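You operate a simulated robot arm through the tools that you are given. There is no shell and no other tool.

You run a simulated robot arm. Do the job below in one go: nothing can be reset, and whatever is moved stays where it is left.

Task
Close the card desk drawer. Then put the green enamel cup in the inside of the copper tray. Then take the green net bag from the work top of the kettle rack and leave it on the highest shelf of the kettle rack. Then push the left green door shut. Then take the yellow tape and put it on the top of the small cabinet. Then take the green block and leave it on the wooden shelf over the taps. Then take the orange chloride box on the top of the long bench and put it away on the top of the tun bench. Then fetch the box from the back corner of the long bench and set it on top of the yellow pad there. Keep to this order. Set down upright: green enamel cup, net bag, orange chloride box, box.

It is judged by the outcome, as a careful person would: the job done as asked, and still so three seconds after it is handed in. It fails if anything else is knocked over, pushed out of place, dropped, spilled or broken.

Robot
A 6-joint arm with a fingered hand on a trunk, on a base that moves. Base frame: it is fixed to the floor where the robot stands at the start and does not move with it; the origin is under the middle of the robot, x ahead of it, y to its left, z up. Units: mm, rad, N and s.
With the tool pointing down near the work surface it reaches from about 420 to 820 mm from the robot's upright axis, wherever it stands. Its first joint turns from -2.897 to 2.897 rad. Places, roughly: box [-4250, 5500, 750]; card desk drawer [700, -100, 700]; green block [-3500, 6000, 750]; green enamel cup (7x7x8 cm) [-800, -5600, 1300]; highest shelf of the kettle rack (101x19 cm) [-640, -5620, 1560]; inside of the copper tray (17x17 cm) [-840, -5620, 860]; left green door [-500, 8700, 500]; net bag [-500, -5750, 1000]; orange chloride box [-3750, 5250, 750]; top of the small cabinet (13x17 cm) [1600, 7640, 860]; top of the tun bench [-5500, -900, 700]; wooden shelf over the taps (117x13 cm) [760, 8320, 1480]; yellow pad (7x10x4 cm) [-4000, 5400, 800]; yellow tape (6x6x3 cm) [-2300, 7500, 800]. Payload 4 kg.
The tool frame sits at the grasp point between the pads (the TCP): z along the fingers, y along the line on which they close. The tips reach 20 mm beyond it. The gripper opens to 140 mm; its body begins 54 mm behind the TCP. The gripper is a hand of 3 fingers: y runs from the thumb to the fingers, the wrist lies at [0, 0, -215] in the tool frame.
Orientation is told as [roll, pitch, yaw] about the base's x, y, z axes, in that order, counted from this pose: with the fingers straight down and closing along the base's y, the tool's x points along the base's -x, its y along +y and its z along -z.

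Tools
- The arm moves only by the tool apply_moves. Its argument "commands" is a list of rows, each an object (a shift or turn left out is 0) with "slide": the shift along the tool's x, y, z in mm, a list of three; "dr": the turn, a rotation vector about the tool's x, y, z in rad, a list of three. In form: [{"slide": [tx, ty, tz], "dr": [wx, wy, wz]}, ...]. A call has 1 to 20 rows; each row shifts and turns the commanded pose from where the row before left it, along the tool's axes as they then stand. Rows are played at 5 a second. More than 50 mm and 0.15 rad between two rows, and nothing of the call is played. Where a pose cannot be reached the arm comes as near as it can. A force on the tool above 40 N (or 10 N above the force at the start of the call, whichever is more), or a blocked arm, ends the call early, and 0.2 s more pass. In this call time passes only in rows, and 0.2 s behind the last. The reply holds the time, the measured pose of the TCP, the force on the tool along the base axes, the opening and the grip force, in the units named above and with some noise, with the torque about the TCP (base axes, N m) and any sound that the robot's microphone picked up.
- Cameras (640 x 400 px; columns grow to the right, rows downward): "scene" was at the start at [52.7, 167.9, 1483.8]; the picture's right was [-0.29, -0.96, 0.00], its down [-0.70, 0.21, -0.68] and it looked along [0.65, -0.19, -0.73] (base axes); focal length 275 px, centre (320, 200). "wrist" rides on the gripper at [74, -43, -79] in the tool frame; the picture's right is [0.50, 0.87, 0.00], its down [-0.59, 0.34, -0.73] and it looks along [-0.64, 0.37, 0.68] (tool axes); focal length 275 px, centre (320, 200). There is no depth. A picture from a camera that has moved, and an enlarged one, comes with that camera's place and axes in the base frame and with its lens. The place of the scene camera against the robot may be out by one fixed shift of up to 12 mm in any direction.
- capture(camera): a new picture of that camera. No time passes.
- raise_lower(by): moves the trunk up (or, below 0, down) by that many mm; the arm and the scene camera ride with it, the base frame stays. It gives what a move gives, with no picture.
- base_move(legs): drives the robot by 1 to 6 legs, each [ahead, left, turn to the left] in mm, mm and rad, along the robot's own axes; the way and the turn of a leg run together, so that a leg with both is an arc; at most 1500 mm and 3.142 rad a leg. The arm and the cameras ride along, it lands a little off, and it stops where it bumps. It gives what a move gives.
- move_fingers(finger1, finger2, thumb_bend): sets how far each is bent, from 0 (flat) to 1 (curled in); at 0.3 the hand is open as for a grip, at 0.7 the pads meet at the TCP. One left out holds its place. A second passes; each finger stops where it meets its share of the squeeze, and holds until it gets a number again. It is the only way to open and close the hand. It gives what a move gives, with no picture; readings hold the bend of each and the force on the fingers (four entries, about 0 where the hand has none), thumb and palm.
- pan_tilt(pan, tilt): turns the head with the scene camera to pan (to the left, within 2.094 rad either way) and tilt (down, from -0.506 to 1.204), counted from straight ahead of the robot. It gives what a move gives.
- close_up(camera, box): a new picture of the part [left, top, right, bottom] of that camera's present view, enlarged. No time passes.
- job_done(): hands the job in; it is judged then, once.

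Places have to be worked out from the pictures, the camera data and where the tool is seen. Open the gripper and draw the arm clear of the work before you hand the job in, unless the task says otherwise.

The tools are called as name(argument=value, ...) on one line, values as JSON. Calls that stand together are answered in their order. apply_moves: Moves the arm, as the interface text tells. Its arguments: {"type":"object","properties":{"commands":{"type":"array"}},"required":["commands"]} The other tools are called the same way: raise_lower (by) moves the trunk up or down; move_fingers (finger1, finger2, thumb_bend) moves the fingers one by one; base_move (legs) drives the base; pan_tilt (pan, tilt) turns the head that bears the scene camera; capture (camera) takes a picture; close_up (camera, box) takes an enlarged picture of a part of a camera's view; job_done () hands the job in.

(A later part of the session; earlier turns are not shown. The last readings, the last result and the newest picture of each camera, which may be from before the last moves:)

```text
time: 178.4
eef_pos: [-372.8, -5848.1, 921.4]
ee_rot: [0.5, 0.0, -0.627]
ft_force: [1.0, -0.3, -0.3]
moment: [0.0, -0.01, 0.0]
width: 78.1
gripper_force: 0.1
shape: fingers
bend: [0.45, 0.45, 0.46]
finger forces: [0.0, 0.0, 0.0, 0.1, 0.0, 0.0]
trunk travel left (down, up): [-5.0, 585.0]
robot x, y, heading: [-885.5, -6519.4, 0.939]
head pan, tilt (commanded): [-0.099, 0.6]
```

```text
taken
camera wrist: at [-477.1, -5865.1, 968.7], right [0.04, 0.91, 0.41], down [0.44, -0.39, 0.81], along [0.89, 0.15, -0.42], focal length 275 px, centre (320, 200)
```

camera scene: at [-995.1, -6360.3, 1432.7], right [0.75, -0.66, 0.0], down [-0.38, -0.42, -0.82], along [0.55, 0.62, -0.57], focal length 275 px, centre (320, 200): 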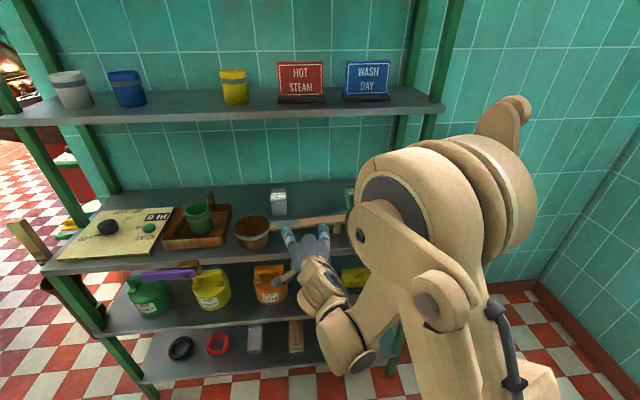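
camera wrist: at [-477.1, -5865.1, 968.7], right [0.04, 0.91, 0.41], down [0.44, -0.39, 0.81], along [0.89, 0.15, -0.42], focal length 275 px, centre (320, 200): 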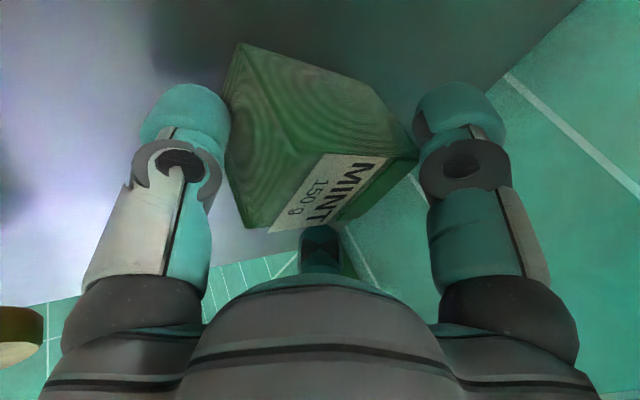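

The bag is centred between the fingers. I close further to grip it.

move_fingers(finger1=0.56, finger2=0.56, thumb_bend=0.54)

capture(camera="wrist")

```text
time: 179.4
eef_pos: [-371.2, -5847.7, 921.4]
ee_rot: [0.499, 0.0, -0.626]
ft_force: [0.1, -0.2, 0.9]
moment: [-0.04, 0.01, 0.0]
width: 56.0
gripper_force: 5.4
shape: fingers
bend: [0.53, 0.53, 0.53]
finger forces: [4.7, 4.5, 0.0, 0.0, 1.5, 0.0]
trunk travel left (down, up): [-5.0, 585.0]
robot x, y, heading: [-885.7, -6523.9, 0.941]
head pan, tilt (commanded): [-0.099, 0.6]
```

```text
taken
camera wrist: at [-477.1, -5865.1, 968.7], right [0.04, 0.91, 0.41], down [0.44, -0.39, 0.81], along [0.89, 0.15, -0.42], focal length 275 px, centre (320, 200)
```

wrist: 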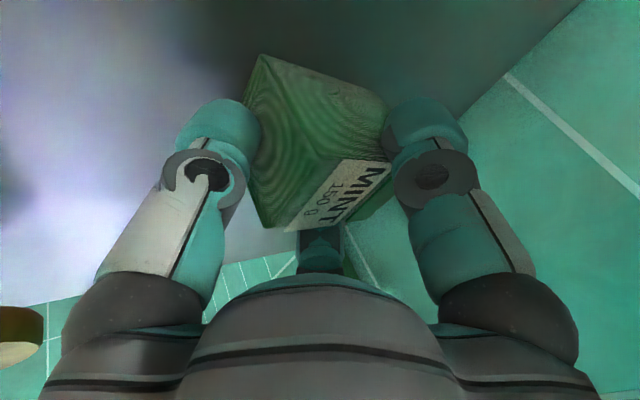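

All three fingers touch the bag. I tighten and lift it a little to test.

move_fingers(finger1=0.66, finger2=0.66, thumb_bend=0.66)

apply_moves(commands=[{"slide": [0, 4.8, -8.8]}, {"slide": [0, 4.8, -8.8]}])

capture(camera="wrist")

close_up(camera="scene", box=[300, 140, 420, 230])

```text
time: 180.4
eef_pos: [-373.0, -5846.1, 920.1]
ee_rot: [0.5, 0.001, -0.625]
ft_force: [-0.4, 0.6, -0.7]
moment: [-0.03, 0.07, 0.0]
width: 49.6
gripper_force: 18.5
shape: fingers
bend: [0.53, 0.54, 0.58]
finger forces: [11.7, 10.8, 0.0, 0.1, 13.7, 0.1]
trunk travel left (down, up): [-5.0, 585.0]
robot x, y, heading: [-884.4, -6521.5, 0.947]
head pan, tilt (commanded): [-0.099, 0.6]
```

```text
time: 181.0
eef_pos: [-372.4, -5848.5, 941.3]
ee_rot: [0.498, 0.001, -0.627]
ft_force: [-0.3, -0.7, -1.0]
moment: [-0.04, 0.04, -0.04]
width: 49.4
gripper_force: 17.5
shape: fingers
bend: [0.53, 0.54, 0.59]
finger forces: [11.4, 10.9, 0.0, 0.1, 12.8, 0.0]
trunk travel left (down, up): [-5.0, 585.0]
robot x, y, heading: [-881.8, -6522.7, 0.947]
head pan, tilt (commanded): [-0.099, 0.6]
```

```text
taken
camera wrist: at [-477.6, -5865.8, 988.7], right [0.04, 0.91, 0.41], down [0.44, -0.39, 0.81], along [0.89, 0.15, -0.42], focal length 275 px, centre (320, 200)
```

wrist: 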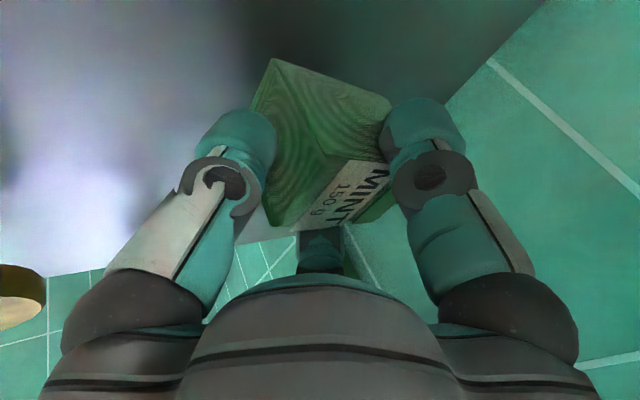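

```text
4.44 times, centred on (360, 185) of scene
camera zoom: at [-994.7, -6359.9, 1432.7], right [0.75, -0.66, 0.0], down [-0.38, -0.42, -0.82], along [0.55, 0.62, -0.57], focal length 1222 px, centre (142, 267)
```

zoom: 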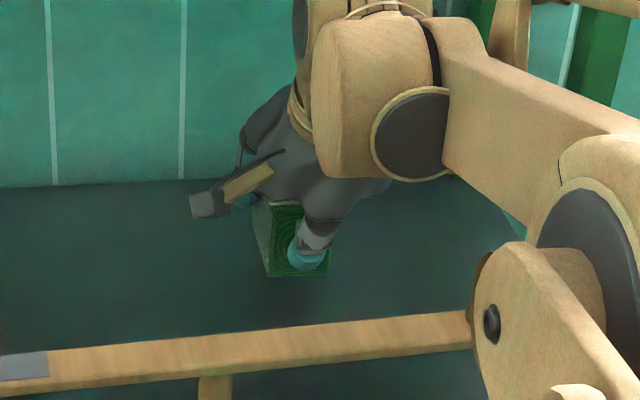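

The bag is held upright and stable. I tilt the hand forward while lifting so the wrist clears the shelf, then draw back over the ladle handle with good clearance.

apply_moves(commands=[{"slide": [0, 5.5, -8.4], "dr": [-0.1, 0, 0]}, {"slide": [0, 6.3, -7.8], "dr": [-0.1, 0, 0]}, {"slide": [0, 7, -7.2], "dr": [-0.1, 0, 0]}, {"slide": [0, 7.5, -6.6], "dr": [-0.1, 0, 0]}, {"slide": [0, 18, -14.3]}, {"slide": [0, 18, -14.3]}, {"slide": [0, -24.9, -31.3]}, {"slide": [0, -24.9, -31.3]}, {"slide": [0, -24.9, -31.3]}, {"slide": [0, -24.9, -31.3]}, {"slide": [0, -24.9, -31.3]}])

capture(camera="scene")

capture(camera="wrist")

```text
time: 183.4
eef_pos: [-488.7, -6007.4, 1026.1]
ee_rot: [0.899, 0.0, -0.626]
ft_force: [-0.4, -0.3, -1.2]
moment: [-0.07, 0.04, 0.0]
width: 49.2
gripper_force: 17.2
shape: fingers
bend: [0.53, 0.54, 0.59]
finger forces: [11.1, 10.6, 0.1, 0.0, 12.7, 0.0]
trunk travel left (down, up): [-5.0, 585.0]
robot x, y, heading: [-885.1, -6521.1, 0.942]
head pan, tilt (commanded): [-0.099, 0.6]
```

```text
taken
camera scene: at [-995.2, -6360.4, 1432.8], right [0.75, -0.66, 0.0], down [-0.38, -0.42, -0.83], along [0.55, 0.62, -0.56], focal length 275 px, centre (320, 200)
```

scene: 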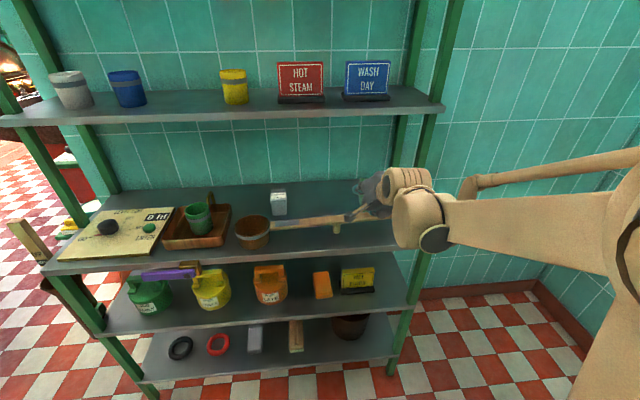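

```text
taken
camera wrist: at [-601.1, -6035.9, 1041.0], right [-0.09, 0.73, 0.68], down [0.26, -0.64, 0.72], along [0.96, 0.24, -0.13], focal length 275 px, centre (320, 200)
```

wrist: 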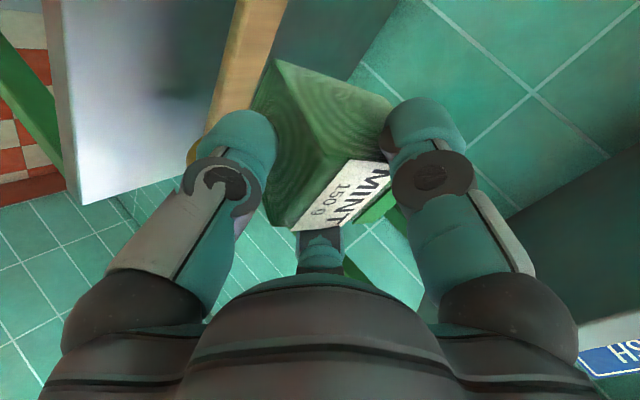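

The bag is clear and the ladle undisturbed. I back the base off 120 mm and raise the trunk to reach the top shelf.

base_move(legs=[[-120, 0, 0]])

raise_lower(by=570)

pan_tilt(pan=0.2, tilt=0.6)

capture(camera="scene")

capture(camera="wrist")

```text
time: 184.6
eef_pos: [-558.9, -6105.2, 1025.4]
ee_rot: [0.898, 0.0, -0.629]
ft_force: [0.6, -0.2, -1.1]
moment: [-0.07, 0.02, 0.0]
width: 48.9
gripper_force: 17.4
shape: fingers
bend: [0.53, 0.54, 0.59]
finger forces: [11.1, 10.6, 0.0, 0.0, 12.7, 0.1]
trunk travel left (down, up): [-5.0, 585.0]
robot x, y, heading: [-956.3, -6618.7, 0.941]
head pan, tilt (commanded): [-0.099, 0.6]
```

```text
refused: 570 is not a number from -400 to 400
```

```text
time: 185.4
eef_pos: [-558.0, -6104.9, 1027.0]
ee_rot: [0.9, 0.002, -0.629]
ft_force: [0.0, 0.1, -1.0]
moment: [-0.04, 0.03, -0.01]
width: 48.8
gripper_force: 16.8
shape: fingers
bend: [0.53, 0.54, 0.59]
finger forces: [11.1, 10.6, 0.0, 0.0, 12.7, 0.0]
trunk travel left (down, up): [-5.0, 585.0]
robot x, y, heading: [-954.3, -6619.6, 0.946]
head pan, tilt (commanded): [0.201, 0.6]
```

```text
taken
camera scene: at [-1087.3, -6442.6, 1432.7], right [0.91, -0.42, 0.0], down [-0.24, -0.51, -0.82], along [0.34, 0.75, -0.57], focal length 275 px, centre (320, 200)
```

scene: 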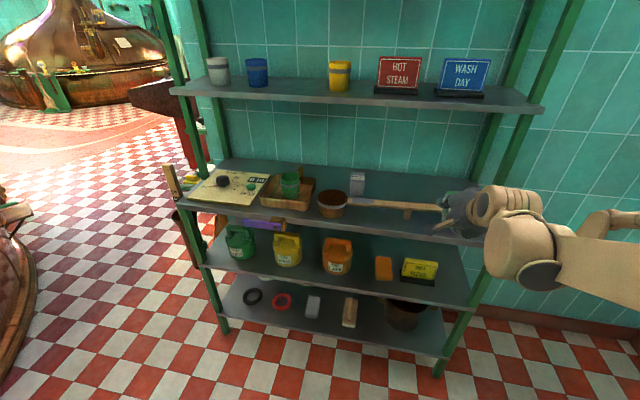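

```text
taken
camera wrist: at [-670.2, -6133.2, 1040.9], right [-0.09, 0.73, 0.68], down [0.26, -0.64, 0.72], along [0.96, 0.24, -0.14], focal length 275 px, centre (320, 200)
```

wrist: 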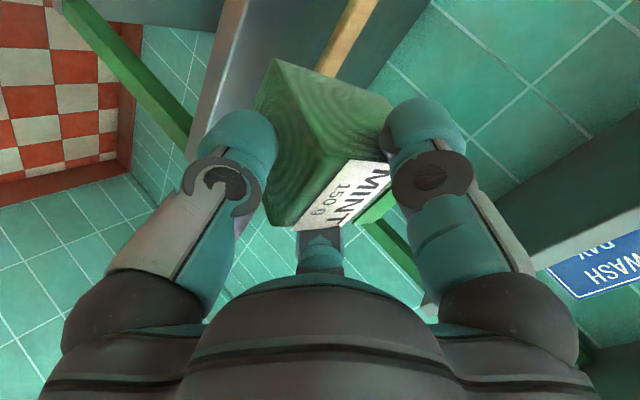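

I raise the trunk in two steps and look at the top shelf.

raise_lower(by=400)

raise_lower(by=175)

capture(camera="scene")

close_up(camera="scene", box=[120, 60, 560, 280])

```text
time: 189.3
eef_pos: [-559.1, -6105.9, 1426.1]
ee_rot: [0.899, 0.001, -0.629]
ft_force: [-0.4, 0.7, -1.9]
moment: [-0.05, 0.0, 0.01]
width: 48.8
gripper_force: 17.0
shape: fingers
bend: [0.53, 0.54, 0.59]
finger forces: [11.1, 10.5, 0.0, 0.0, 12.5, 0.0]
trunk travel left (down, up): [-405.0, 185.0]
robot x, y, heading: [-957.7, -6618.7, 0.942]
head pan, tilt (commanded): [0.201, 0.6]
```

```text
time: 191.2
eef_pos: [-557.1, -6106.1, 1600.0]
ee_rot: [0.898, 0.0, -0.631]
ft_force: [-0.6, 0.1, -1.5]
moment: [-0.09, 0.03, 0.01]
width: 48.7
gripper_force: 17.3
shape: fingers
bend: [0.53, 0.54, 0.59]
finger forces: [11.0, 10.5, 0.0, 0.0, 12.5, 0.0]
trunk travel left (down, up): [-580.0, 10.0]
robot x, y, heading: [-956.6, -6620.4, 0.941]
head pan, tilt (commanded): [0.201, 0.6]
```

```text
taken
camera scene: at [-1087.2, -6442.3, 2007.6], right [0.91, -0.42, 0.0], down [-0.24, -0.51, -0.82], along [0.34, 0.75, -0.57], focal length 275 px, centre (320, 200)
```

scene: 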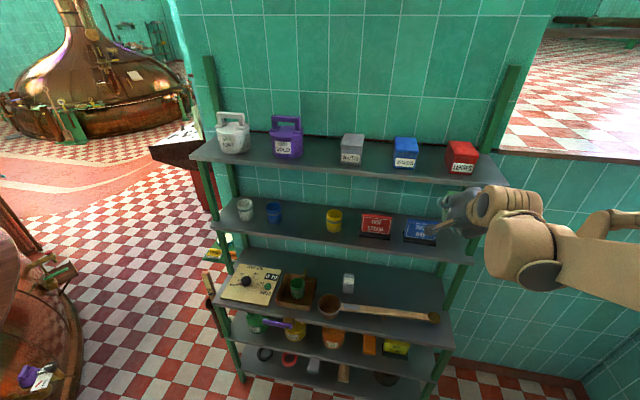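

```text
1.45 times, centred on (340, 170) of scene
camera zoom: at [-1087.2, -6442.3, 2007.6], right [0.91, -0.42, 0.0], down [-0.24, -0.51, -0.82], along [0.34, 0.75, -0.57], focal length 400 px, centre (291, 244)
```

zoom: 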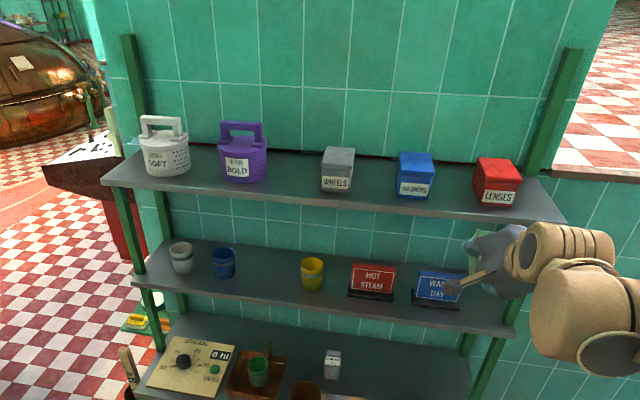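

The gap between BOLD and WHEELS on the top shelf is about 140 mm wide, centred near 387 mm to my left. I move the base left to face it, raise the hand, and bring the bag back upright.

base_move(legs=[[0, 408, 0]])

apply_moves(commands=[{"slide": [0, 35.2, -28]}, {"slide": [0, 35.2, -28]}, {"dr": [0.1, 0, 0]}, {"dr": [0.1, 0, 0]}, {"dr": [0.1, 0, 0]}, {"dr": [0.1, 0, 0]}])

pan_tilt(pan=-0.1, tilt=0.6)

capture(camera="scene")

capture(camera="wrist")

```text
time: 193.8
eef_pos: [-892.4, -5862.9, 1601.7]
ee_rot: [0.899, 0.002, -0.623]
ft_force: [0.0, -0.4, -1.8]
moment: [-0.05, 0.01, 0.02]
width: 49.0
gripper_force: 17.0
shape: fingers
bend: [0.53, 0.54, 0.59]
finger forces: [11.1, 10.4, 0.0, 0.1, 12.5, 0.0]
trunk travel left (down, up): [-580.0, 10.0]
robot x, y, heading: [-1286.5, -6380.1, 0.947]
head pan, tilt (commanded): [0.201, 0.6]
```

```text
time: 195.2
eef_pos: [-892.4, -5862.5, 1689.4]
ee_rot: [0.497, -0.001, -0.626]
ft_force: [-0.1, -0.6, -1.8]
moment: [-0.01, 0.03, 0.02]
width: 48.3
gripper_force: 16.1
shape: fingers
bend: [0.53, 0.54, 0.59]
finger forces: [10.9, 10.3, 0.1, 0.1, 12.0, 0.0]
trunk travel left (down, up): [-580.0, 10.0]
robot x, y, heading: [-1283.9, -6381.1, 0.942]
head pan, tilt (commanded): [0.201, 0.6]
```

```text
time: 196.0
eef_pos: [-891.9, -5864.1, 1690.8]
ee_rot: [0.499, 0.0, -0.625]
ft_force: [0.3, 0.4, -2.7]
moment: [-0.07, 0.04, 0.01]
width: 48.7
gripper_force: 17.3
shape: fingers
bend: [0.53, 0.54, 0.59]
finger forces: [10.9, 10.5, 0.0, 0.1, 12.1, 0.1]
trunk travel left (down, up): [-580.0, 10.0]
robot x, y, heading: [-1288.0, -6380.0, 0.943]
head pan, tilt (commanded): [-0.099, 0.6]
```

```text
taken
camera scene: at [-1397.6, -6217.0, 2007.7], right [0.75, -0.66, 0.0], down [-0.37, -0.42, -0.83], along [0.55, 0.62, -0.56], focal length 275 px, centre (320, 200)
```

scene: 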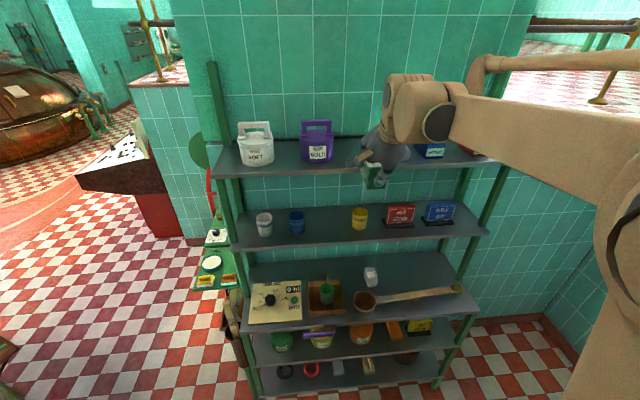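

```text
taken
camera wrist: at [-996.3, -5881.5, 1738.9], right [0.04, 0.91, 0.42], down [0.44, -0.39, 0.81], along [0.89, 0.15, -0.42], focal length 275 px, centre (320, 200)
```

wrist: 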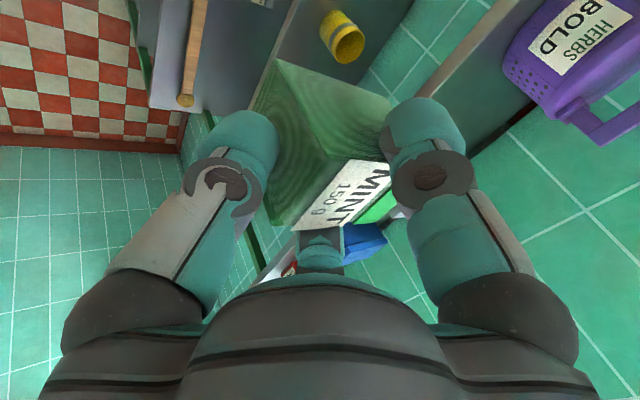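

I check the bag's uprightness in a close-up.

close_up(camera="scene", box=[200, 90, 520, 250])

close_up(camera="scene", box=[330, 130, 430, 205])

```text
2.00 times, centred on (360, 170) of scene
camera zoom: at [-1397.6, -6217.0, 2007.7], right [0.75, -0.66, 0.0], down [-0.37, -0.42, -0.83], along [0.55, 0.62, -0.56], focal length 550 px, centre (240, 260)
```

zoom: 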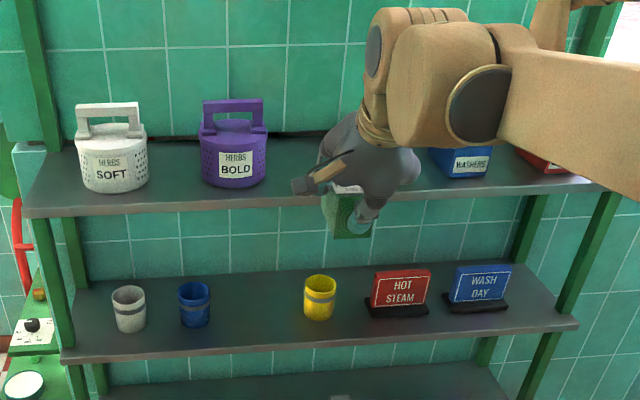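

```text
5.33 times, centred on (380, 168) of scene
camera zoom: at [-1397.6, -6217.0, 2007.7], right [0.75, -0.66, 0.0], down [-0.37, -0.42, -0.83], along [0.55, 0.62, -0.56], focal length 1467 px, centre (0, 373)
```

zoom: 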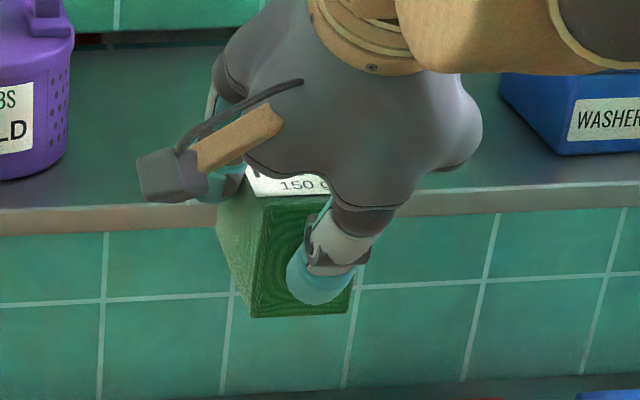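

The bag looks upright. I drive 150 mm forward, keeping the bag well above the shelf, then extend over the gap.

base_move(legs=[[150, 0, 0]])

capture(camera="scene")

close_up(camera="scene", box=[220, 90, 540, 250])

capture(camera="wrist")

```text
time: 197.3
eef_pos: [-805.4, -5741.4, 1690.8]
ee_rot: [0.499, -0.001, -0.624]
ft_force: [0.0, 0.2, -1.5]
moment: [-0.01, 0.01, -0.01]
width: 48.5
gripper_force: 16.3
shape: fingers
bend: [0.53, 0.54, 0.59]
finger forces: [10.9, 10.4, 0.0, 0.0, 12.1, 0.0]
trunk travel left (down, up): [-580.0, 10.0]
robot x, y, heading: [-1202.9, -6257.7, 0.943]
head pan, tilt (commanded): [-0.099, 0.6]
```

```text
taken
camera scene: at [-1309.8, -6095.5, 2007.8], right [0.75, -0.66, 0.0], down [-0.37, -0.42, -0.83], along [0.55, 0.62, -0.56], focal length 275 px, centre (320, 200)
```

scene: 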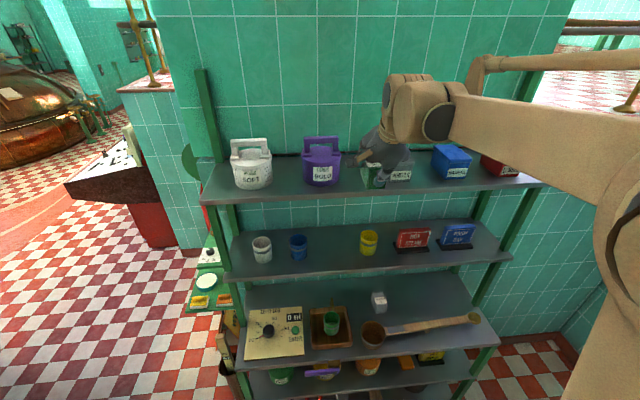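

```text
2.00 times, centred on (380, 170) of scene
camera zoom: at [-1309.8, -6095.5, 2007.8], right [0.75, -0.66, 0.0], down [-0.37, -0.42, -0.83], along [0.55, 0.62, -0.56], focal length 550 px, centre (200, 260)
```

zoom: 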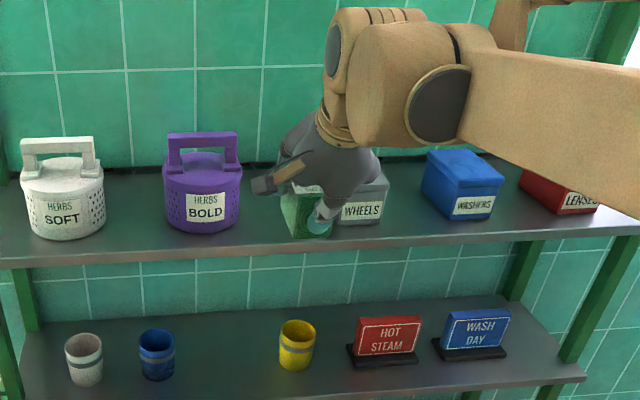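

```text
taken
camera wrist: at [-909.1, -5759.2, 1739.2], right [0.04, 0.91, 0.41], down [0.45, -0.39, 0.81], along [0.89, 0.15, -0.42], focal length 275 px, centre (320, 200)
```

wrist: 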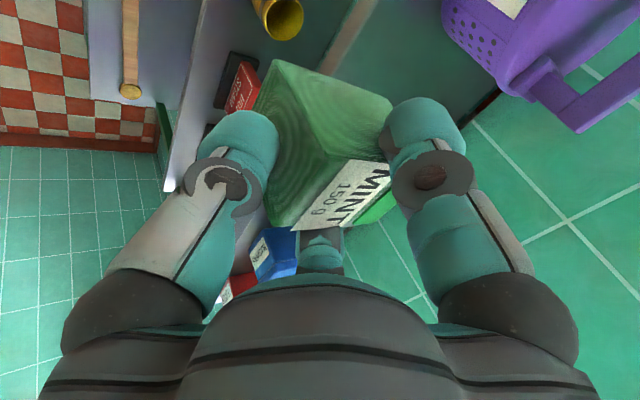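

The gap spans about -100 to +35 mm and the front edge is at about 740 mm. I extend 125 mm forward and 16 mm right, high above the shelf, and check.

apply_moves(commands=[{"slide": [-5.3, 36.6, 20]}, {"slide": [-5.3, 36.6, 20]}, {"slide": [-5.3, 36.6, 20]}, {"slide": [0, -12, 22]}])

close_up(camera="scene", box=[260, 90, 460, 215])

capture(camera="wrist")

```text
time: 198.3
eef_pos: [-717.6, -5649.9, 1665.9]
ee_rot: [0.498, -0.002, -0.622]
ft_force: [0.1, 0.1, -1.6]
moment: [-0.03, -0.02, 0.01]
width: 48.2
gripper_force: 17.0
shape: fingers
bend: [0.53, 0.54, 0.59]
finger forces: [10.9, 10.3, 0.0, 0.0, 11.9, 0.0]
trunk travel left (down, up): [-580.0, 10.0]
robot x, y, heading: [-1200.8, -6255.2, 0.951]
head pan, tilt (commanded): [-0.099, 0.6]
```

```text
3.20 times, centred on (360, 152) of scene
camera zoom: at [-1310.2, -6095.9, 2007.8], right [0.75, -0.66, 0.0], down [-0.37, -0.42, -0.83], along [0.55, 0.62, -0.56], focal length 880 px, centre (192, 352)
```

zoom: 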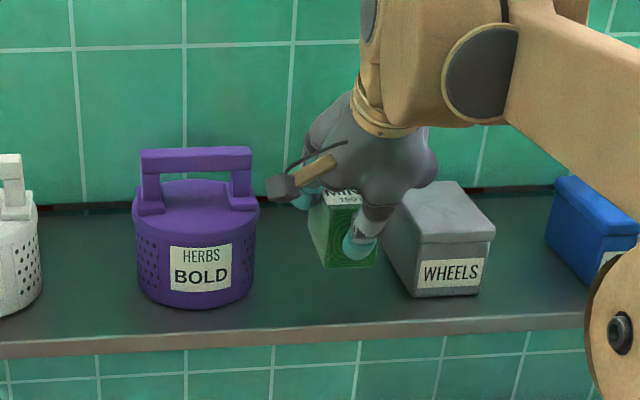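

```text
taken
camera wrist: at [-821.9, -5667.5, 1713.9], right [0.04, 0.91, 0.42], down [0.45, -0.39, 0.81], along [0.89, 0.15, -0.42], focal length 275 px, centre (320, 200)
```

wrist: 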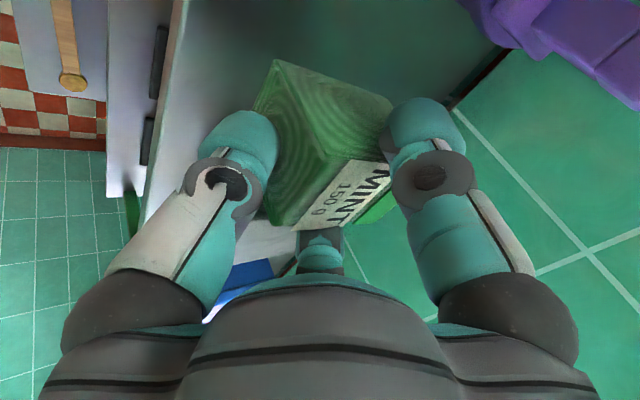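

The bag is centred over the gap and about 27 mm behind the front edge. I lower it, with small steps at the end.

apply_moves(commands=[{"slide": [0, -7.2, 13.2]}, {"slide": [0, -7.2, 13.2]}, {"slide": [0, -1.9, 3.5]}, {"slide": [0, -1.9, 3.5]}])

close_up(camera="scene", box=[260, 90, 460, 215])

```text
time: 199.3
eef_pos: [-718.3, -5647.9, 1626.5]
ee_rot: [0.499, 0.001, -0.623]
ft_force: [1.4, -0.6, -1.4]
moment: [0.0, 0.03, -0.02]
width: 48.5
gripper_force: 16.6
shape: fingers
bend: [0.53, 0.54, 0.59]
finger forces: [10.8, 10.5, 0.0, 0.0, 11.9, 0.0]
trunk travel left (down, up): [-580.0, 10.0]
robot x, y, heading: [-1198.9, -6255.5, 0.946]
head pan, tilt (commanded): [-0.099, 0.6]
```

```text
3.20 times, centred on (360, 152) of scene
camera zoom: at [-1308.9, -6094.3, 2007.7], right [0.75, -0.66, 0.0], down [-0.37, -0.42, -0.82], along [0.55, 0.62, -0.57], focal length 880 px, centre (192, 352)
```

zoom: 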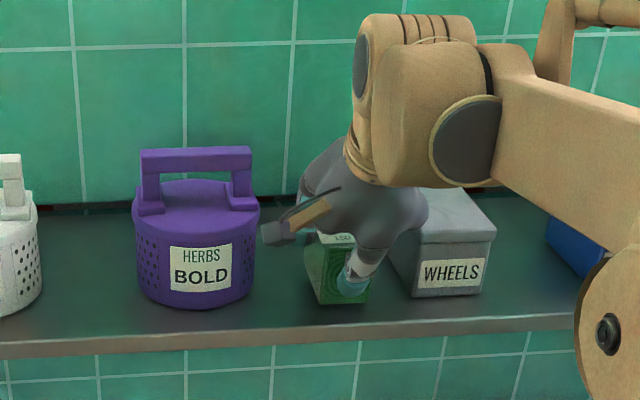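

No contact yet at z=1626. I continue down in 2 mm steps.

apply_moves(commands=[{"slide": [0, -0.96, 1.76]}, {"slide": [0, -0.96, 1.76]}, {"slide": [0, -0.96, 1.76]}])

```text
time: 200.1
eef_pos: [-716.5, -5648.1, 1621.4]
ee_rot: [0.499, 0.001, -0.622]
ft_force: [0.1, 0.9, -0.3]
moment: [-0.02, 0.0, -0.03]
width: 47.9
gripper_force: 16.7
shape: fingers
bend: [0.53, 0.54, 0.59]
finger forces: [10.8, 10.4, 0.0, 0.0, 12.1, 0.0]
trunk travel left (down, up): [-580.0, 10.0]
robot x, y, heading: [-1199.2, -6255.3, 0.948]
head pan, tilt (commanded): [-0.099, 0.6]
```

apply_moves(commands=[{"slide": [0, -0.96, 1.76]}, {"slide": [0, -0.96, 1.76]}])

close_up(camera="scene", box=[330, 140, 430, 205])

```text
time: 200.7
eef_pos: [-718.4, -5649.5, 1618.2]
ee_rot: [0.501, 0.0, -0.623]
ft_force: [2.2, 1.6, 17.4]
moment: [0.02, 0.0, -0.01]
width: 46.1
gripper_force: 20.4
shape: fingers
bend: [0.53, 0.53, 0.61]
finger forces: [14.0, 13.8, 0.0, 0.0, 13.4, 0.0]
trunk travel left (down, up): [-580.0, 10.0]
robot x, y, heading: [-1195.8, -6255.6, 0.942]
head pan, tilt (commanded): [-0.099, 0.6]
```

```text
6.15 times, centred on (380, 172) of scene
camera zoom: at [-1310.0, -6096.0, 2008.0], right [0.75, -0.66, 0.0], down [-0.37, -0.42, -0.83], along [0.55, 0.62, -0.56], focal length 1692 px, centre (-49, 369)
```

zoom: 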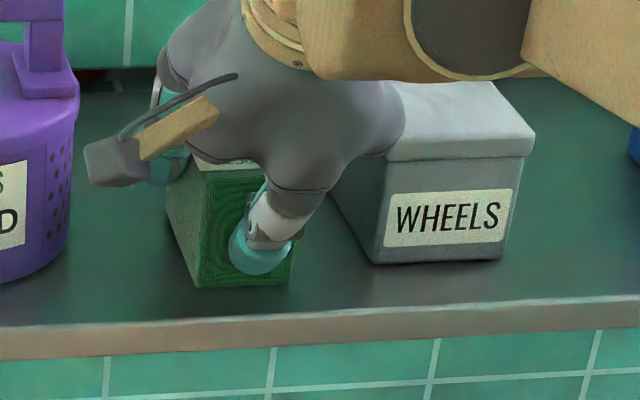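

Touchdown. I ease up slightly and open the fingers just enough to release.

apply_moves(commands=[{"slide": [0, 0.7, -1.3]}])

move_fingers(finger1=0.49, finger2=0.49, thumb_bend=0.54)

close_up(camera="scene", box=[330, 140, 430, 205])

capture(camera="wrist")

```text
time: 201.1
eef_pos: [-718.0, -5649.8, 1619.0]
ee_rot: [0.498, 0.0, -0.622]
ft_force: [0.2, -0.4, 6.1]
moment: [-0.07, 0.07, -0.01]
width: 46.1
gripper_force: 19.8
shape: fingers
bend: [0.53, 0.54, 0.61]
finger forces: [13.1, 13.0, 0.0, 0.0, 13.6, 0.0]
trunk travel left (down, up): [-580.0, 10.0]
robot x, y, heading: [-1197.7, -6256.2, 0.948]
head pan, tilt (commanded): [-0.099, 0.6]
```

```text
time: 202.1
eef_pos: [-718.5, -5649.4, 1619.6]
ee_rot: [0.5, 0.001, -0.623]
ft_force: [0.0, 0.2, 0.8]
moment: [0.04, -0.02, 0.0]
width: 59.0
gripper_force: 0.0
shape: fingers
bend: [0.49, 0.49, 0.54]
finger forces: [0.0, 0.1, 0.1, 0.1, 0.0, 0.0]
trunk travel left (down, up): [-580.0, 10.0]
robot x, y, heading: [-1197.2, -6259.3, 0.944]
head pan, tilt (commanded): [-0.099, 0.6]
```

```text
6.15 times, centred on (380, 172) of scene
camera zoom: at [-1309.2, -6094.7, 2007.7], right [0.75, -0.66, 0.0], down [-0.37, -0.42, -0.82], along [0.55, 0.62, -0.57], focal length 1692 px, centre (-49, 369)
```

zoom: 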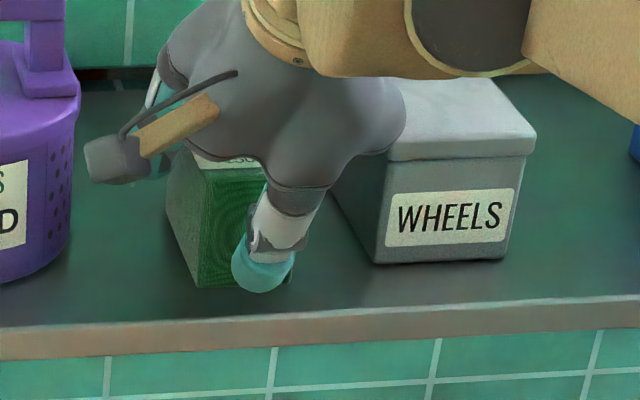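

```text
taken
camera wrist: at [-822.1, -5666.7, 1666.7], right [0.04, 0.91, 0.41], down [0.45, -0.39, 0.81], along [0.89, 0.15, -0.42], focal length 275 px, centre (320, 200)
```

wrist: 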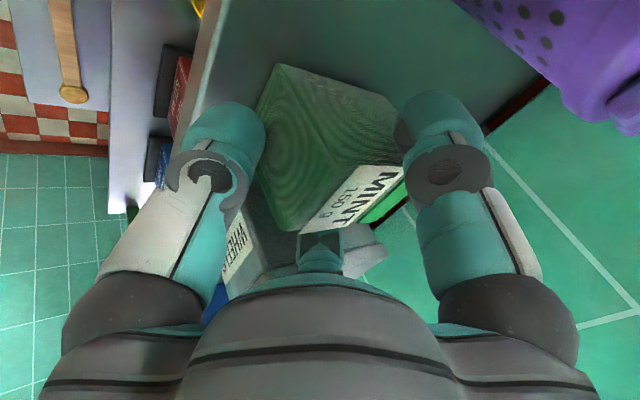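

The bag stands on its own. I open slightly more and lift the hand straight up.

move_fingers(finger1=0.46, finger2=0.46, thumb_bend=0.47)

apply_moves(commands=[{"slide": [0, 4.8, -8.8]}, {"slide": [0, 9.6, -17.6]}, {"slide": [0, 9.6, -17.6]}, {"slide": [0, 14.4, -26.3]}, {"slide": [0, 19.2, -35.1]}])

close_up(camera="scene", box=[260, 90, 460, 215])

capture(camera="wrist")

```text
time: 203.1
eef_pos: [-718.1, -5649.8, 1618.5]
ee_rot: [0.499, -0.001, -0.622]
ft_force: [0.1, 0.7, -0.3]
moment: [0.01, 0.03, 0.0]
width: 74.3
gripper_force: 0.0
shape: fingers
bend: [0.46, 0.46, 0.47]
finger forces: [0.0, 0.0, 0.1, 0.0, 0.0, 0.1]
trunk travel left (down, up): [-580.0, 10.0]
robot x, y, heading: [-1202.0, -6256.5, 0.942]
head pan, tilt (commanded): [-0.099, 0.6]
```

```text
time: 204.3
eef_pos: [-717.6, -5651.5, 1737.7]
ee_rot: [0.498, 0.001, -0.623]
ft_force: [1.4, -0.5, 0.8]
moment: [0.02, 0.0, 0.0]
width: 74.5
gripper_force: 0.0
shape: fingers
bend: [0.46, 0.46, 0.47]
finger forces: [0.0, 0.1, 0.0, 0.1, 0.0, 0.0]
trunk travel left (down, up): [-580.0, 10.0]
robot x, y, heading: [-1196.8, -6259.2, 0.947]
head pan, tilt (commanded): [-0.099, 0.6]
```

```text
3.20 times, centred on (360, 152) of scene
camera zoom: at [-1309.5, -6095.0, 2007.8], right [0.75, -0.66, 0.0], down [-0.37, -0.42, -0.83], along [0.55, 0.62, -0.56], focal length 880 px, centre (192, 352)
```

zoom: 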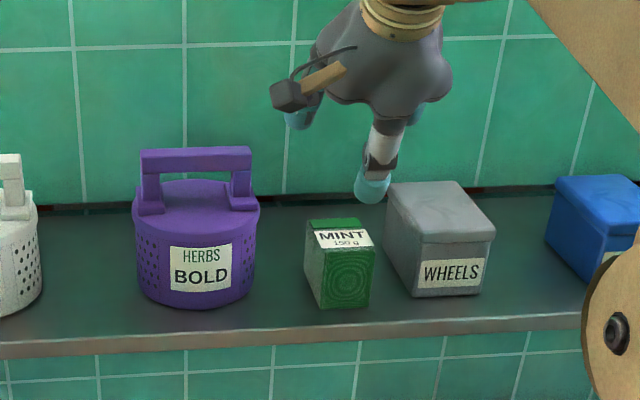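

```text
taken
camera wrist: at [-822.4, -5667.4, 1785.6], right [0.04, 0.91, 0.41], down [0.45, -0.39, 0.81], along [0.89, 0.15, -0.42], focal length 275 px, centre (320, 200)
```

wrist: 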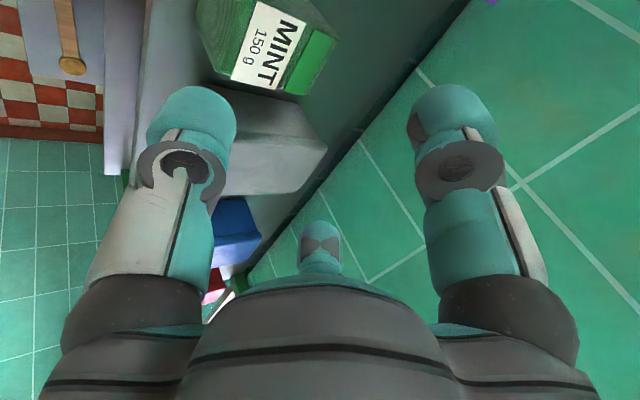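

The MINT bag stands upright on the highest shelf. I withdraw, back away from the rack, and lower the trunk for travel.

apply_moves(commands=[{"slide": [0, -42, -23]}, {"slide": [0, -42, -23]}, {"slide": [0, -42, -23]}, {"slide": [0, -42, -23]}])

base_move(legs=[[-350, 0, 0]])

raise_lower(by=-400)

raise_lower(by=-105)

pan_tilt(pan=0.0, tilt=0.35)

capture(camera="scene")

```text
time: 205.3
eef_pos: [-834.0, -5805.4, 1742.7]
ee_rot: [0.501, 0.001, -0.622]
ft_force: [-0.1, -0.4, 0.4]
moment: [0.04, -0.02, -0.02]
width: 74.2
gripper_force: 0.1
shape: fingers
bend: [0.46, 0.46, 0.47]
finger forces: [0.1, 0.1, 0.0, 0.0, 0.0, 0.0]
trunk travel left (down, up): [-580.0, 10.0]
robot x, y, heading: [-1199.0, -6257.9, 0.946]
head pan, tilt (commanded): [-0.099, 0.6]
```

```text
time: 207.6
eef_pos: [-1036.0, -6087.8, 1740.9]
ee_rot: [0.498, 0.002, -0.624]
ft_force: [-0.7, 0.5, 0.2]
moment: [-0.01, 0.04, 0.0]
width: 74.4
gripper_force: 0.0
shape: fingers
bend: [0.46, 0.46, 0.47]
finger forces: [0.0, 0.1, 0.0, 0.1, 0.0, 0.1]
trunk travel left (down, up): [-580.0, 10.0]
robot x, y, heading: [-1405.0, -6543.1, 0.946]
head pan, tilt (commanded): [-0.099, 0.6]
```

```text
time: 211.4
eef_pos: [-1036.8, -6087.6, 1341.1]
ee_rot: [0.499, 0.0, -0.625]
ft_force: [0.1, 0.4, 0.0]
moment: [-0.01, -0.02, 0.01]
width: 74.5
gripper_force: 0.1
shape: fingers
bend: [0.46, 0.46, 0.47]
finger forces: [0.0, 0.0, 0.1, 0.0, 0.0, 0.0]
trunk travel left (down, up): [-180.0, 410.0]
robot x, y, heading: [-1404.6, -6543.9, 0.947]
head pan, tilt (commanded): [-0.099, 0.6]
```

```text
time: 212.8
eef_pos: [-1036.9, -6087.0, 1235.8]
ee_rot: [0.5, 0.001, -0.628]
ft_force: [0.4, 0.2, 0.0]
moment: [0.0, 0.02, 0.0]
width: 74.6
gripper_force: 0.1
shape: fingers
bend: [0.46, 0.46, 0.47]
finger forces: [0.0, 0.1, 0.0, 0.0, 0.0, 0.0]
trunk travel left (down, up): [-75.0, 515.0]
robot x, y, heading: [-1404.0, -6544.0, 0.941]
head pan, tilt (commanded): [-0.099, 0.6]
```

```text
time: 213.6
eef_pos: [-1035.9, -6086.6, 1235.7]
ee_rot: [0.498, -0.001, -0.624]
ft_force: [0.7, -0.5, 0.3]
moment: [0.05, -0.03, 0.01]
width: 74.5
gripper_force: 0.1
shape: fingers
bend: [0.46, 0.46, 0.47]
finger forces: [0.1, 0.0, 0.0, 0.1, 0.0, 0.1]
trunk travel left (down, up): [-75.0, 515.0]
robot x, y, heading: [-1404.0, -6541.3, 0.945]
head pan, tilt (commanded): [0.0, 0.351]
```

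```text
taken
camera scene: at [-1519.4, -6371.3, 1525.4], right [0.81, -0.59, 0.0], down [-0.2, -0.28, -0.94], along [0.55, 0.76, -0.34], focal length 275 px, centre (320, 200)
```

scene: 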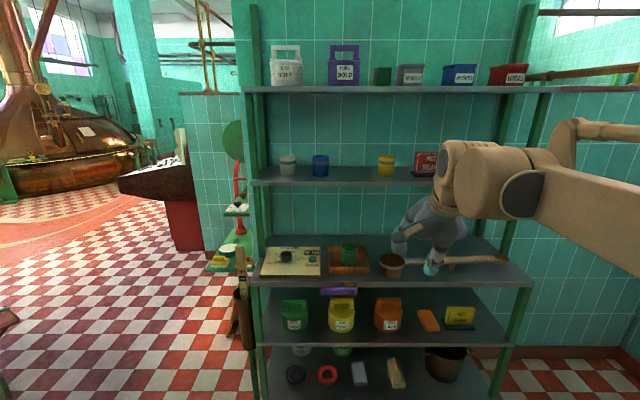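

Everything at the rack is in order. Next is the left green door near (-500, 8700), so I retrace my way out: turn to +y and drive along the aisle beside vat 7.

base_move(legs=[[0, 0, 0.626], [250, 240, 0], [1000, 0, 0], [1000, 0, 0]])

pan_tilt(pan=0.4, tilt=0.35)

capture(camera="scene")

```text
time: 227.2
eef_pos: [-1554.7, -3689.3, 1236.2]
ee_rot: [0.499, 0.0, -0.025]
ft_force: [-0.4, -0.2, -0.3]
moment: [-0.04, 0.02, 0.03]
width: 74.6
gripper_force: 0.1
shape: fingers
bend: [0.46, 0.46, 0.47]
finger forces: [0.0, 0.0, 0.0, 0.0, 0.1, 0.0]
trunk travel left (down, up): [-75.0, 515.0]
robot x, y, heading: [-1600.3, -4274.5, 1.546]
head pan, tilt (commanded): [0.0, 0.351]
```

```text
time: 228.1
eef_pos: [-1554.2, -3689.0, 1235.8]
ee_rot: [0.498, -0.001, -0.025]
ft_force: [0.1, -0.4, 0.7]
moment: [-0.01, -0.01, -0.01]
width: 74.6
gripper_force: 0.1
shape: fingers
bend: [0.46, 0.46, 0.47]
finger forces: [0.1, 0.0, 0.0, 0.1, 0.0, 0.0]
trunk travel left (down, up): [-75.0, 515.0]
robot x, y, heading: [-1602.5, -4274.9, 1.544]
head pan, tilt (commanded): [0.4, 0.351]
```

```text
taken
camera scene: at [-1829.6, -4200.5, 1525.5], right [0.93, 0.36, 0.0], down [0.13, -0.32, -0.94], along [-0.34, 0.87, -0.34], focal length 275 px, centre (320, 200)
```

scene: 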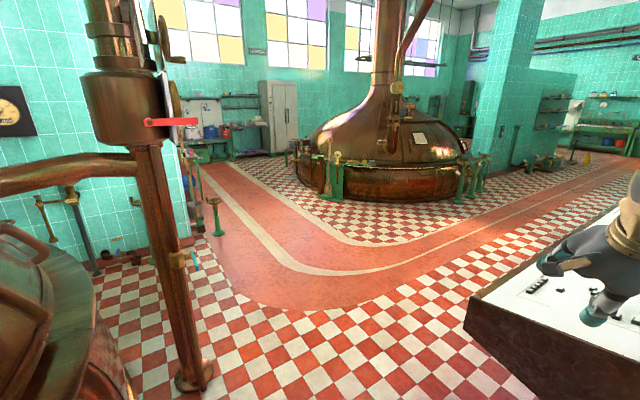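

I now see the whole hall: the tun in the middle, with a wide red lane going round it on the left side. I drive out through the gap and look further.

base_move(legs=[[613, 470, 0], [800, 190, 0], [700, 100, 0]])

pan_tilt(pan=0.3, tilt=0.3)

capture(camera="scene")

pan_tilt(pan=-0.5, tilt=0.3)

capture(camera="scene")

```text
time: 239.7
eef_pos: [-2237.7, -1545.3, 1237.3]
ee_rot: [0.5, 0.0, -0.033]
ft_force: [0.6, 0.8, -0.1]
moment: [0.03, 0.03, -0.03]
width: 74.7
gripper_force: 0.2
shape: fingers
bend: [0.46, 0.46, 0.47]
finger forces: [0.0, 0.0, 0.0, 0.0, 0.1, 0.0]
trunk travel left (down, up): [-75.0, 515.0]
robot x, y, heading: [-2286.7, -2131.2, 1.542]
head pan, tilt (commanded): [0.4, 0.351]
```

```text
time: 240.3
eef_pos: [-2237.4, -1547.2, 1236.3]
ee_rot: [0.498, -0.001, -0.031]
ft_force: [-0.2, -0.9, 1.0]
moment: [0.0, 0.02, 0.01]
width: 74.7
gripper_force: 0.0
shape: fingers
bend: [0.46, 0.46, 0.47]
finger forces: [0.0, 0.0, 0.0, 0.1, 0.0, 0.0]
trunk travel left (down, up): [-75.0, 515.0]
robot x, y, heading: [-2286.8, -2129.7, 1.54]
head pan, tilt (commanded): [0.3, 0.3]
```

```text
taken
camera scene: at [-2506.9, -2052.9, 1530.2], right [0.96, 0.27, 0.0], down [0.08, -0.29, -0.96], along [-0.25, 0.92, -0.3], focal length 275 px, centre (320, 200)
```

scene: 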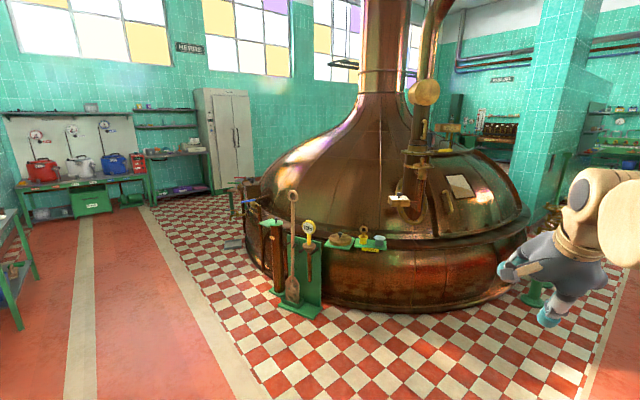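

```text
time: 241.5
eef_pos: [-2237.5, -1546.0, 1236.9]
ee_rot: [0.5, 0.001, -0.031]
ft_force: [-0.1, 0.5, -0.1]
moment: [-0.03, 0.02, 0.01]
width: 74.4
gripper_force: 0.1
shape: fingers
bend: [0.46, 0.46, 0.47]
finger forces: [0.0, 0.0, 0.1, 0.0, 0.0, 0.0]
trunk travel left (down, up): [-75.0, 515.0]
robot x, y, heading: [-2284.2, -2130.2, 1.538]
head pan, tilt (commanded): [-0.499, 0.3]
```

```text
taken
camera scene: at [-2434.9, -2062.4, 1530.2], right [0.86, -0.51, 0.0], down [-0.15, -0.26, -0.96], along [0.48, 0.82, -0.3], focal length 275 px, centre (320, 200)
```

scene: 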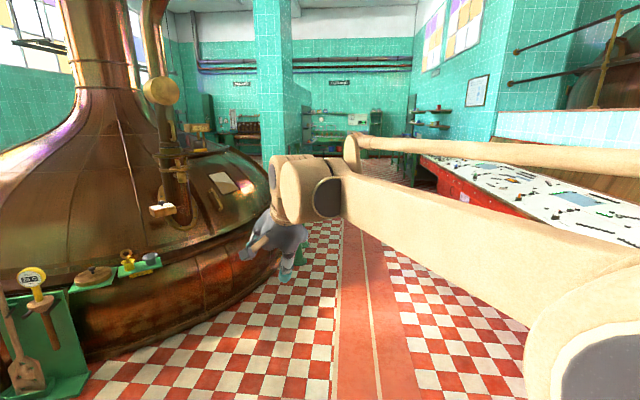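

The gap east of the tun is too narrow, so I go round its west side. I turn west-north-west and drive across the open floor toward the lane.

base_move(legs=[[0, 0, 1.108], [1000, 0, 0], [900, 0, 0], [0, 0, -0.65]])

pan_tilt(pan=0.0, tilt=0.3)

capture(camera="scene")

```text
time: 255.5
eef_pos: [-4185.6, -717.4, 1236.4]
ee_rot: [0.499, 0.001, 0.452]
ft_force: [0.0, -0.3, 0.8]
moment: [-0.01, 0.01, 0.01]
width: 74.6
gripper_force: 0.1
shape: fingers
bend: [0.46, 0.46, 0.47]
finger forces: [0.0, 0.0, 0.0, 0.1, 0.1, 0.1]
trunk travel left (down, up): [-75.0, 515.0]
robot x, y, heading: [-3956.7, -1255.6, 2.026]
head pan, tilt (commanded): [-0.499, 0.3]
```

```text
time: 256.4
eef_pos: [-4184.9, -716.7, 1235.9]
ee_rot: [0.499, -0.001, 0.452]
ft_force: [0.1, 0.0, -0.9]
moment: [0.01, -0.02, 0.03]
width: 74.5
gripper_force: 0.1
shape: fingers
bend: [0.46, 0.46, 0.47]
finger forces: [0.0, 0.1, 0.1, 0.1, 0.1, 0.0]
trunk travel left (down, up): [-75.0, 515.0]
robot x, y, heading: [-3957.6, -1260.4, 2.028]
head pan, tilt (commanded): [0.0, 0.3]
```

```text
taken
camera scene: at [-4165.5, -1273.0, 1530.2], right [0.9, 0.44, 0.0], down [0.13, -0.27, -0.96], along [-0.42, 0.86, -0.3], focal length 275 px, centre (320, 200)
```

scene: 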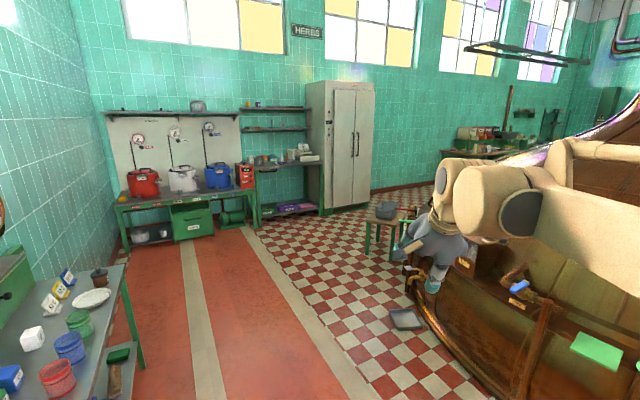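

The tun bench is on the left, the lane is clear, and there is a stool with a pot near (-4730, 1560). I follow the lane keeping well left of the stool.

base_move(legs=[[784, 280, 0], [784, 280, 0], [0, 0, -0.33]])

pan_tilt(pan=-0.1, tilt=0.35)

capture(camera="scene")

```text
time: 265.9
eef_pos: [-5156.5, 506.3, 1235.8]
ee_rot: [0.501, 0.001, 0.096]
ft_force: [-0.5, 0.0, 1.0]
moment: [0.02, -0.01, -0.01]
width: 74.6
gripper_force: 0.1
shape: fingers
bend: [0.46, 0.46, 0.47]
finger forces: [0.0, 0.0, 0.0, 0.1, 0.0, 0.0]
trunk travel left (down, up): [-75.0, 515.0]
robot x, y, heading: [-5130.6, -79.2, 1.671]
head pan, tilt (commanded): [0.0, 0.3]
```

```text
time: 266.6
eef_pos: [-5156.1, 506.5, 1236.1]
ee_rot: [0.499, 0.0, 0.099]
ft_force: [-0.6, 1.3, 0.4]
moment: [0.02, 0.01, 0.02]
width: 74.5
gripper_force: 0.1
shape: fingers
bend: [0.46, 0.46, 0.47]
finger forces: [0.0, 0.0, 0.0, 0.0, 0.1, 0.0]
trunk travel left (down, up): [-75.0, 515.0]
robot x, y, heading: [-5132.2, -78.2, 1.663]
head pan, tilt (commanded): [-0.099, 0.351]
```

```text
taken
camera scene: at [-5322.4, -23.0, 1525.5], right [1.0, 0.0, 0.0], down [0.0, -0.34, -0.94], along [0.0, 0.94, -0.34], focal length 275 px, centre (320, 200)
```

scene: 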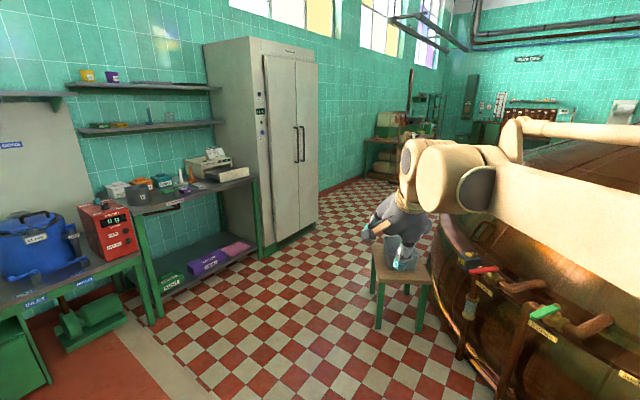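

I continue up the lane at x≈-5450, midway between the benches and the stool.

base_move(legs=[[1103, 215, 0], [900, -85, 0]])

pan_tilt(pan=-0.3, tilt=0.4)

capture(camera="scene")

```text
time: 276.6
eef_pos: [-5475.1, 2465.3, 1235.4]
ee_rot: [0.499, 0.001, 0.094]
ft_force: [0.3, -0.1, 0.0]
moment: [-0.02, 0.04, 0.01]
width: 74.7
gripper_force: 0.1
shape: fingers
bend: [0.46, 0.46, 0.47]
finger forces: [0.1, 0.0, 0.0, 0.0, 0.1, 0.1]
trunk travel left (down, up): [-75.0, 515.0]
robot x, y, heading: [-5453.1, 1876.2, 1.664]
head pan, tilt (commanded): [-0.099, 0.351]
```

```text
time: 277.3
eef_pos: [-5475.4, 2463.9, 1235.1]
ee_rot: [0.499, 0.0, 0.093]
ft_force: [-0.5, -0.9, 0.1]
moment: [0.0, -0.03, 0.0]
width: 74.5
gripper_force: 0.0
shape: fingers
bend: [0.46, 0.46, 0.47]
finger forces: [0.0, 0.1, 0.1, 0.0, 0.1, 0.0]
trunk travel left (down, up): [-75.0, 515.0]
robot x, y, heading: [-5450.1, 1877.8, 1.662]
head pan, tilt (commanded): [-0.3, 0.4]
```

```text
taken
camera scene: at [-5624.5, 1933.1, 1521.0], right [0.98, -0.2, 0.0], down [-0.08, -0.38, -0.92], along [0.19, 0.9, -0.39], focal length 275 px, centre (320, 200)
```

scene: 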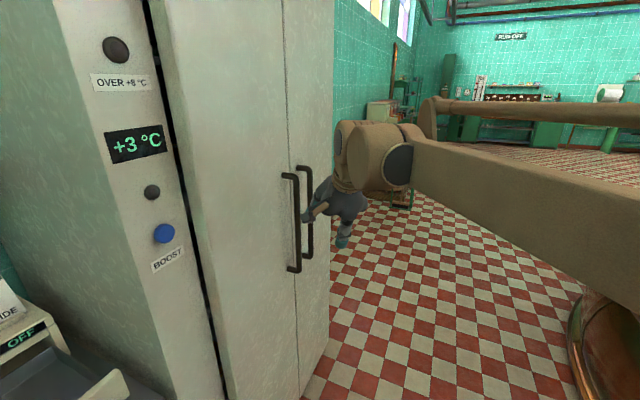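

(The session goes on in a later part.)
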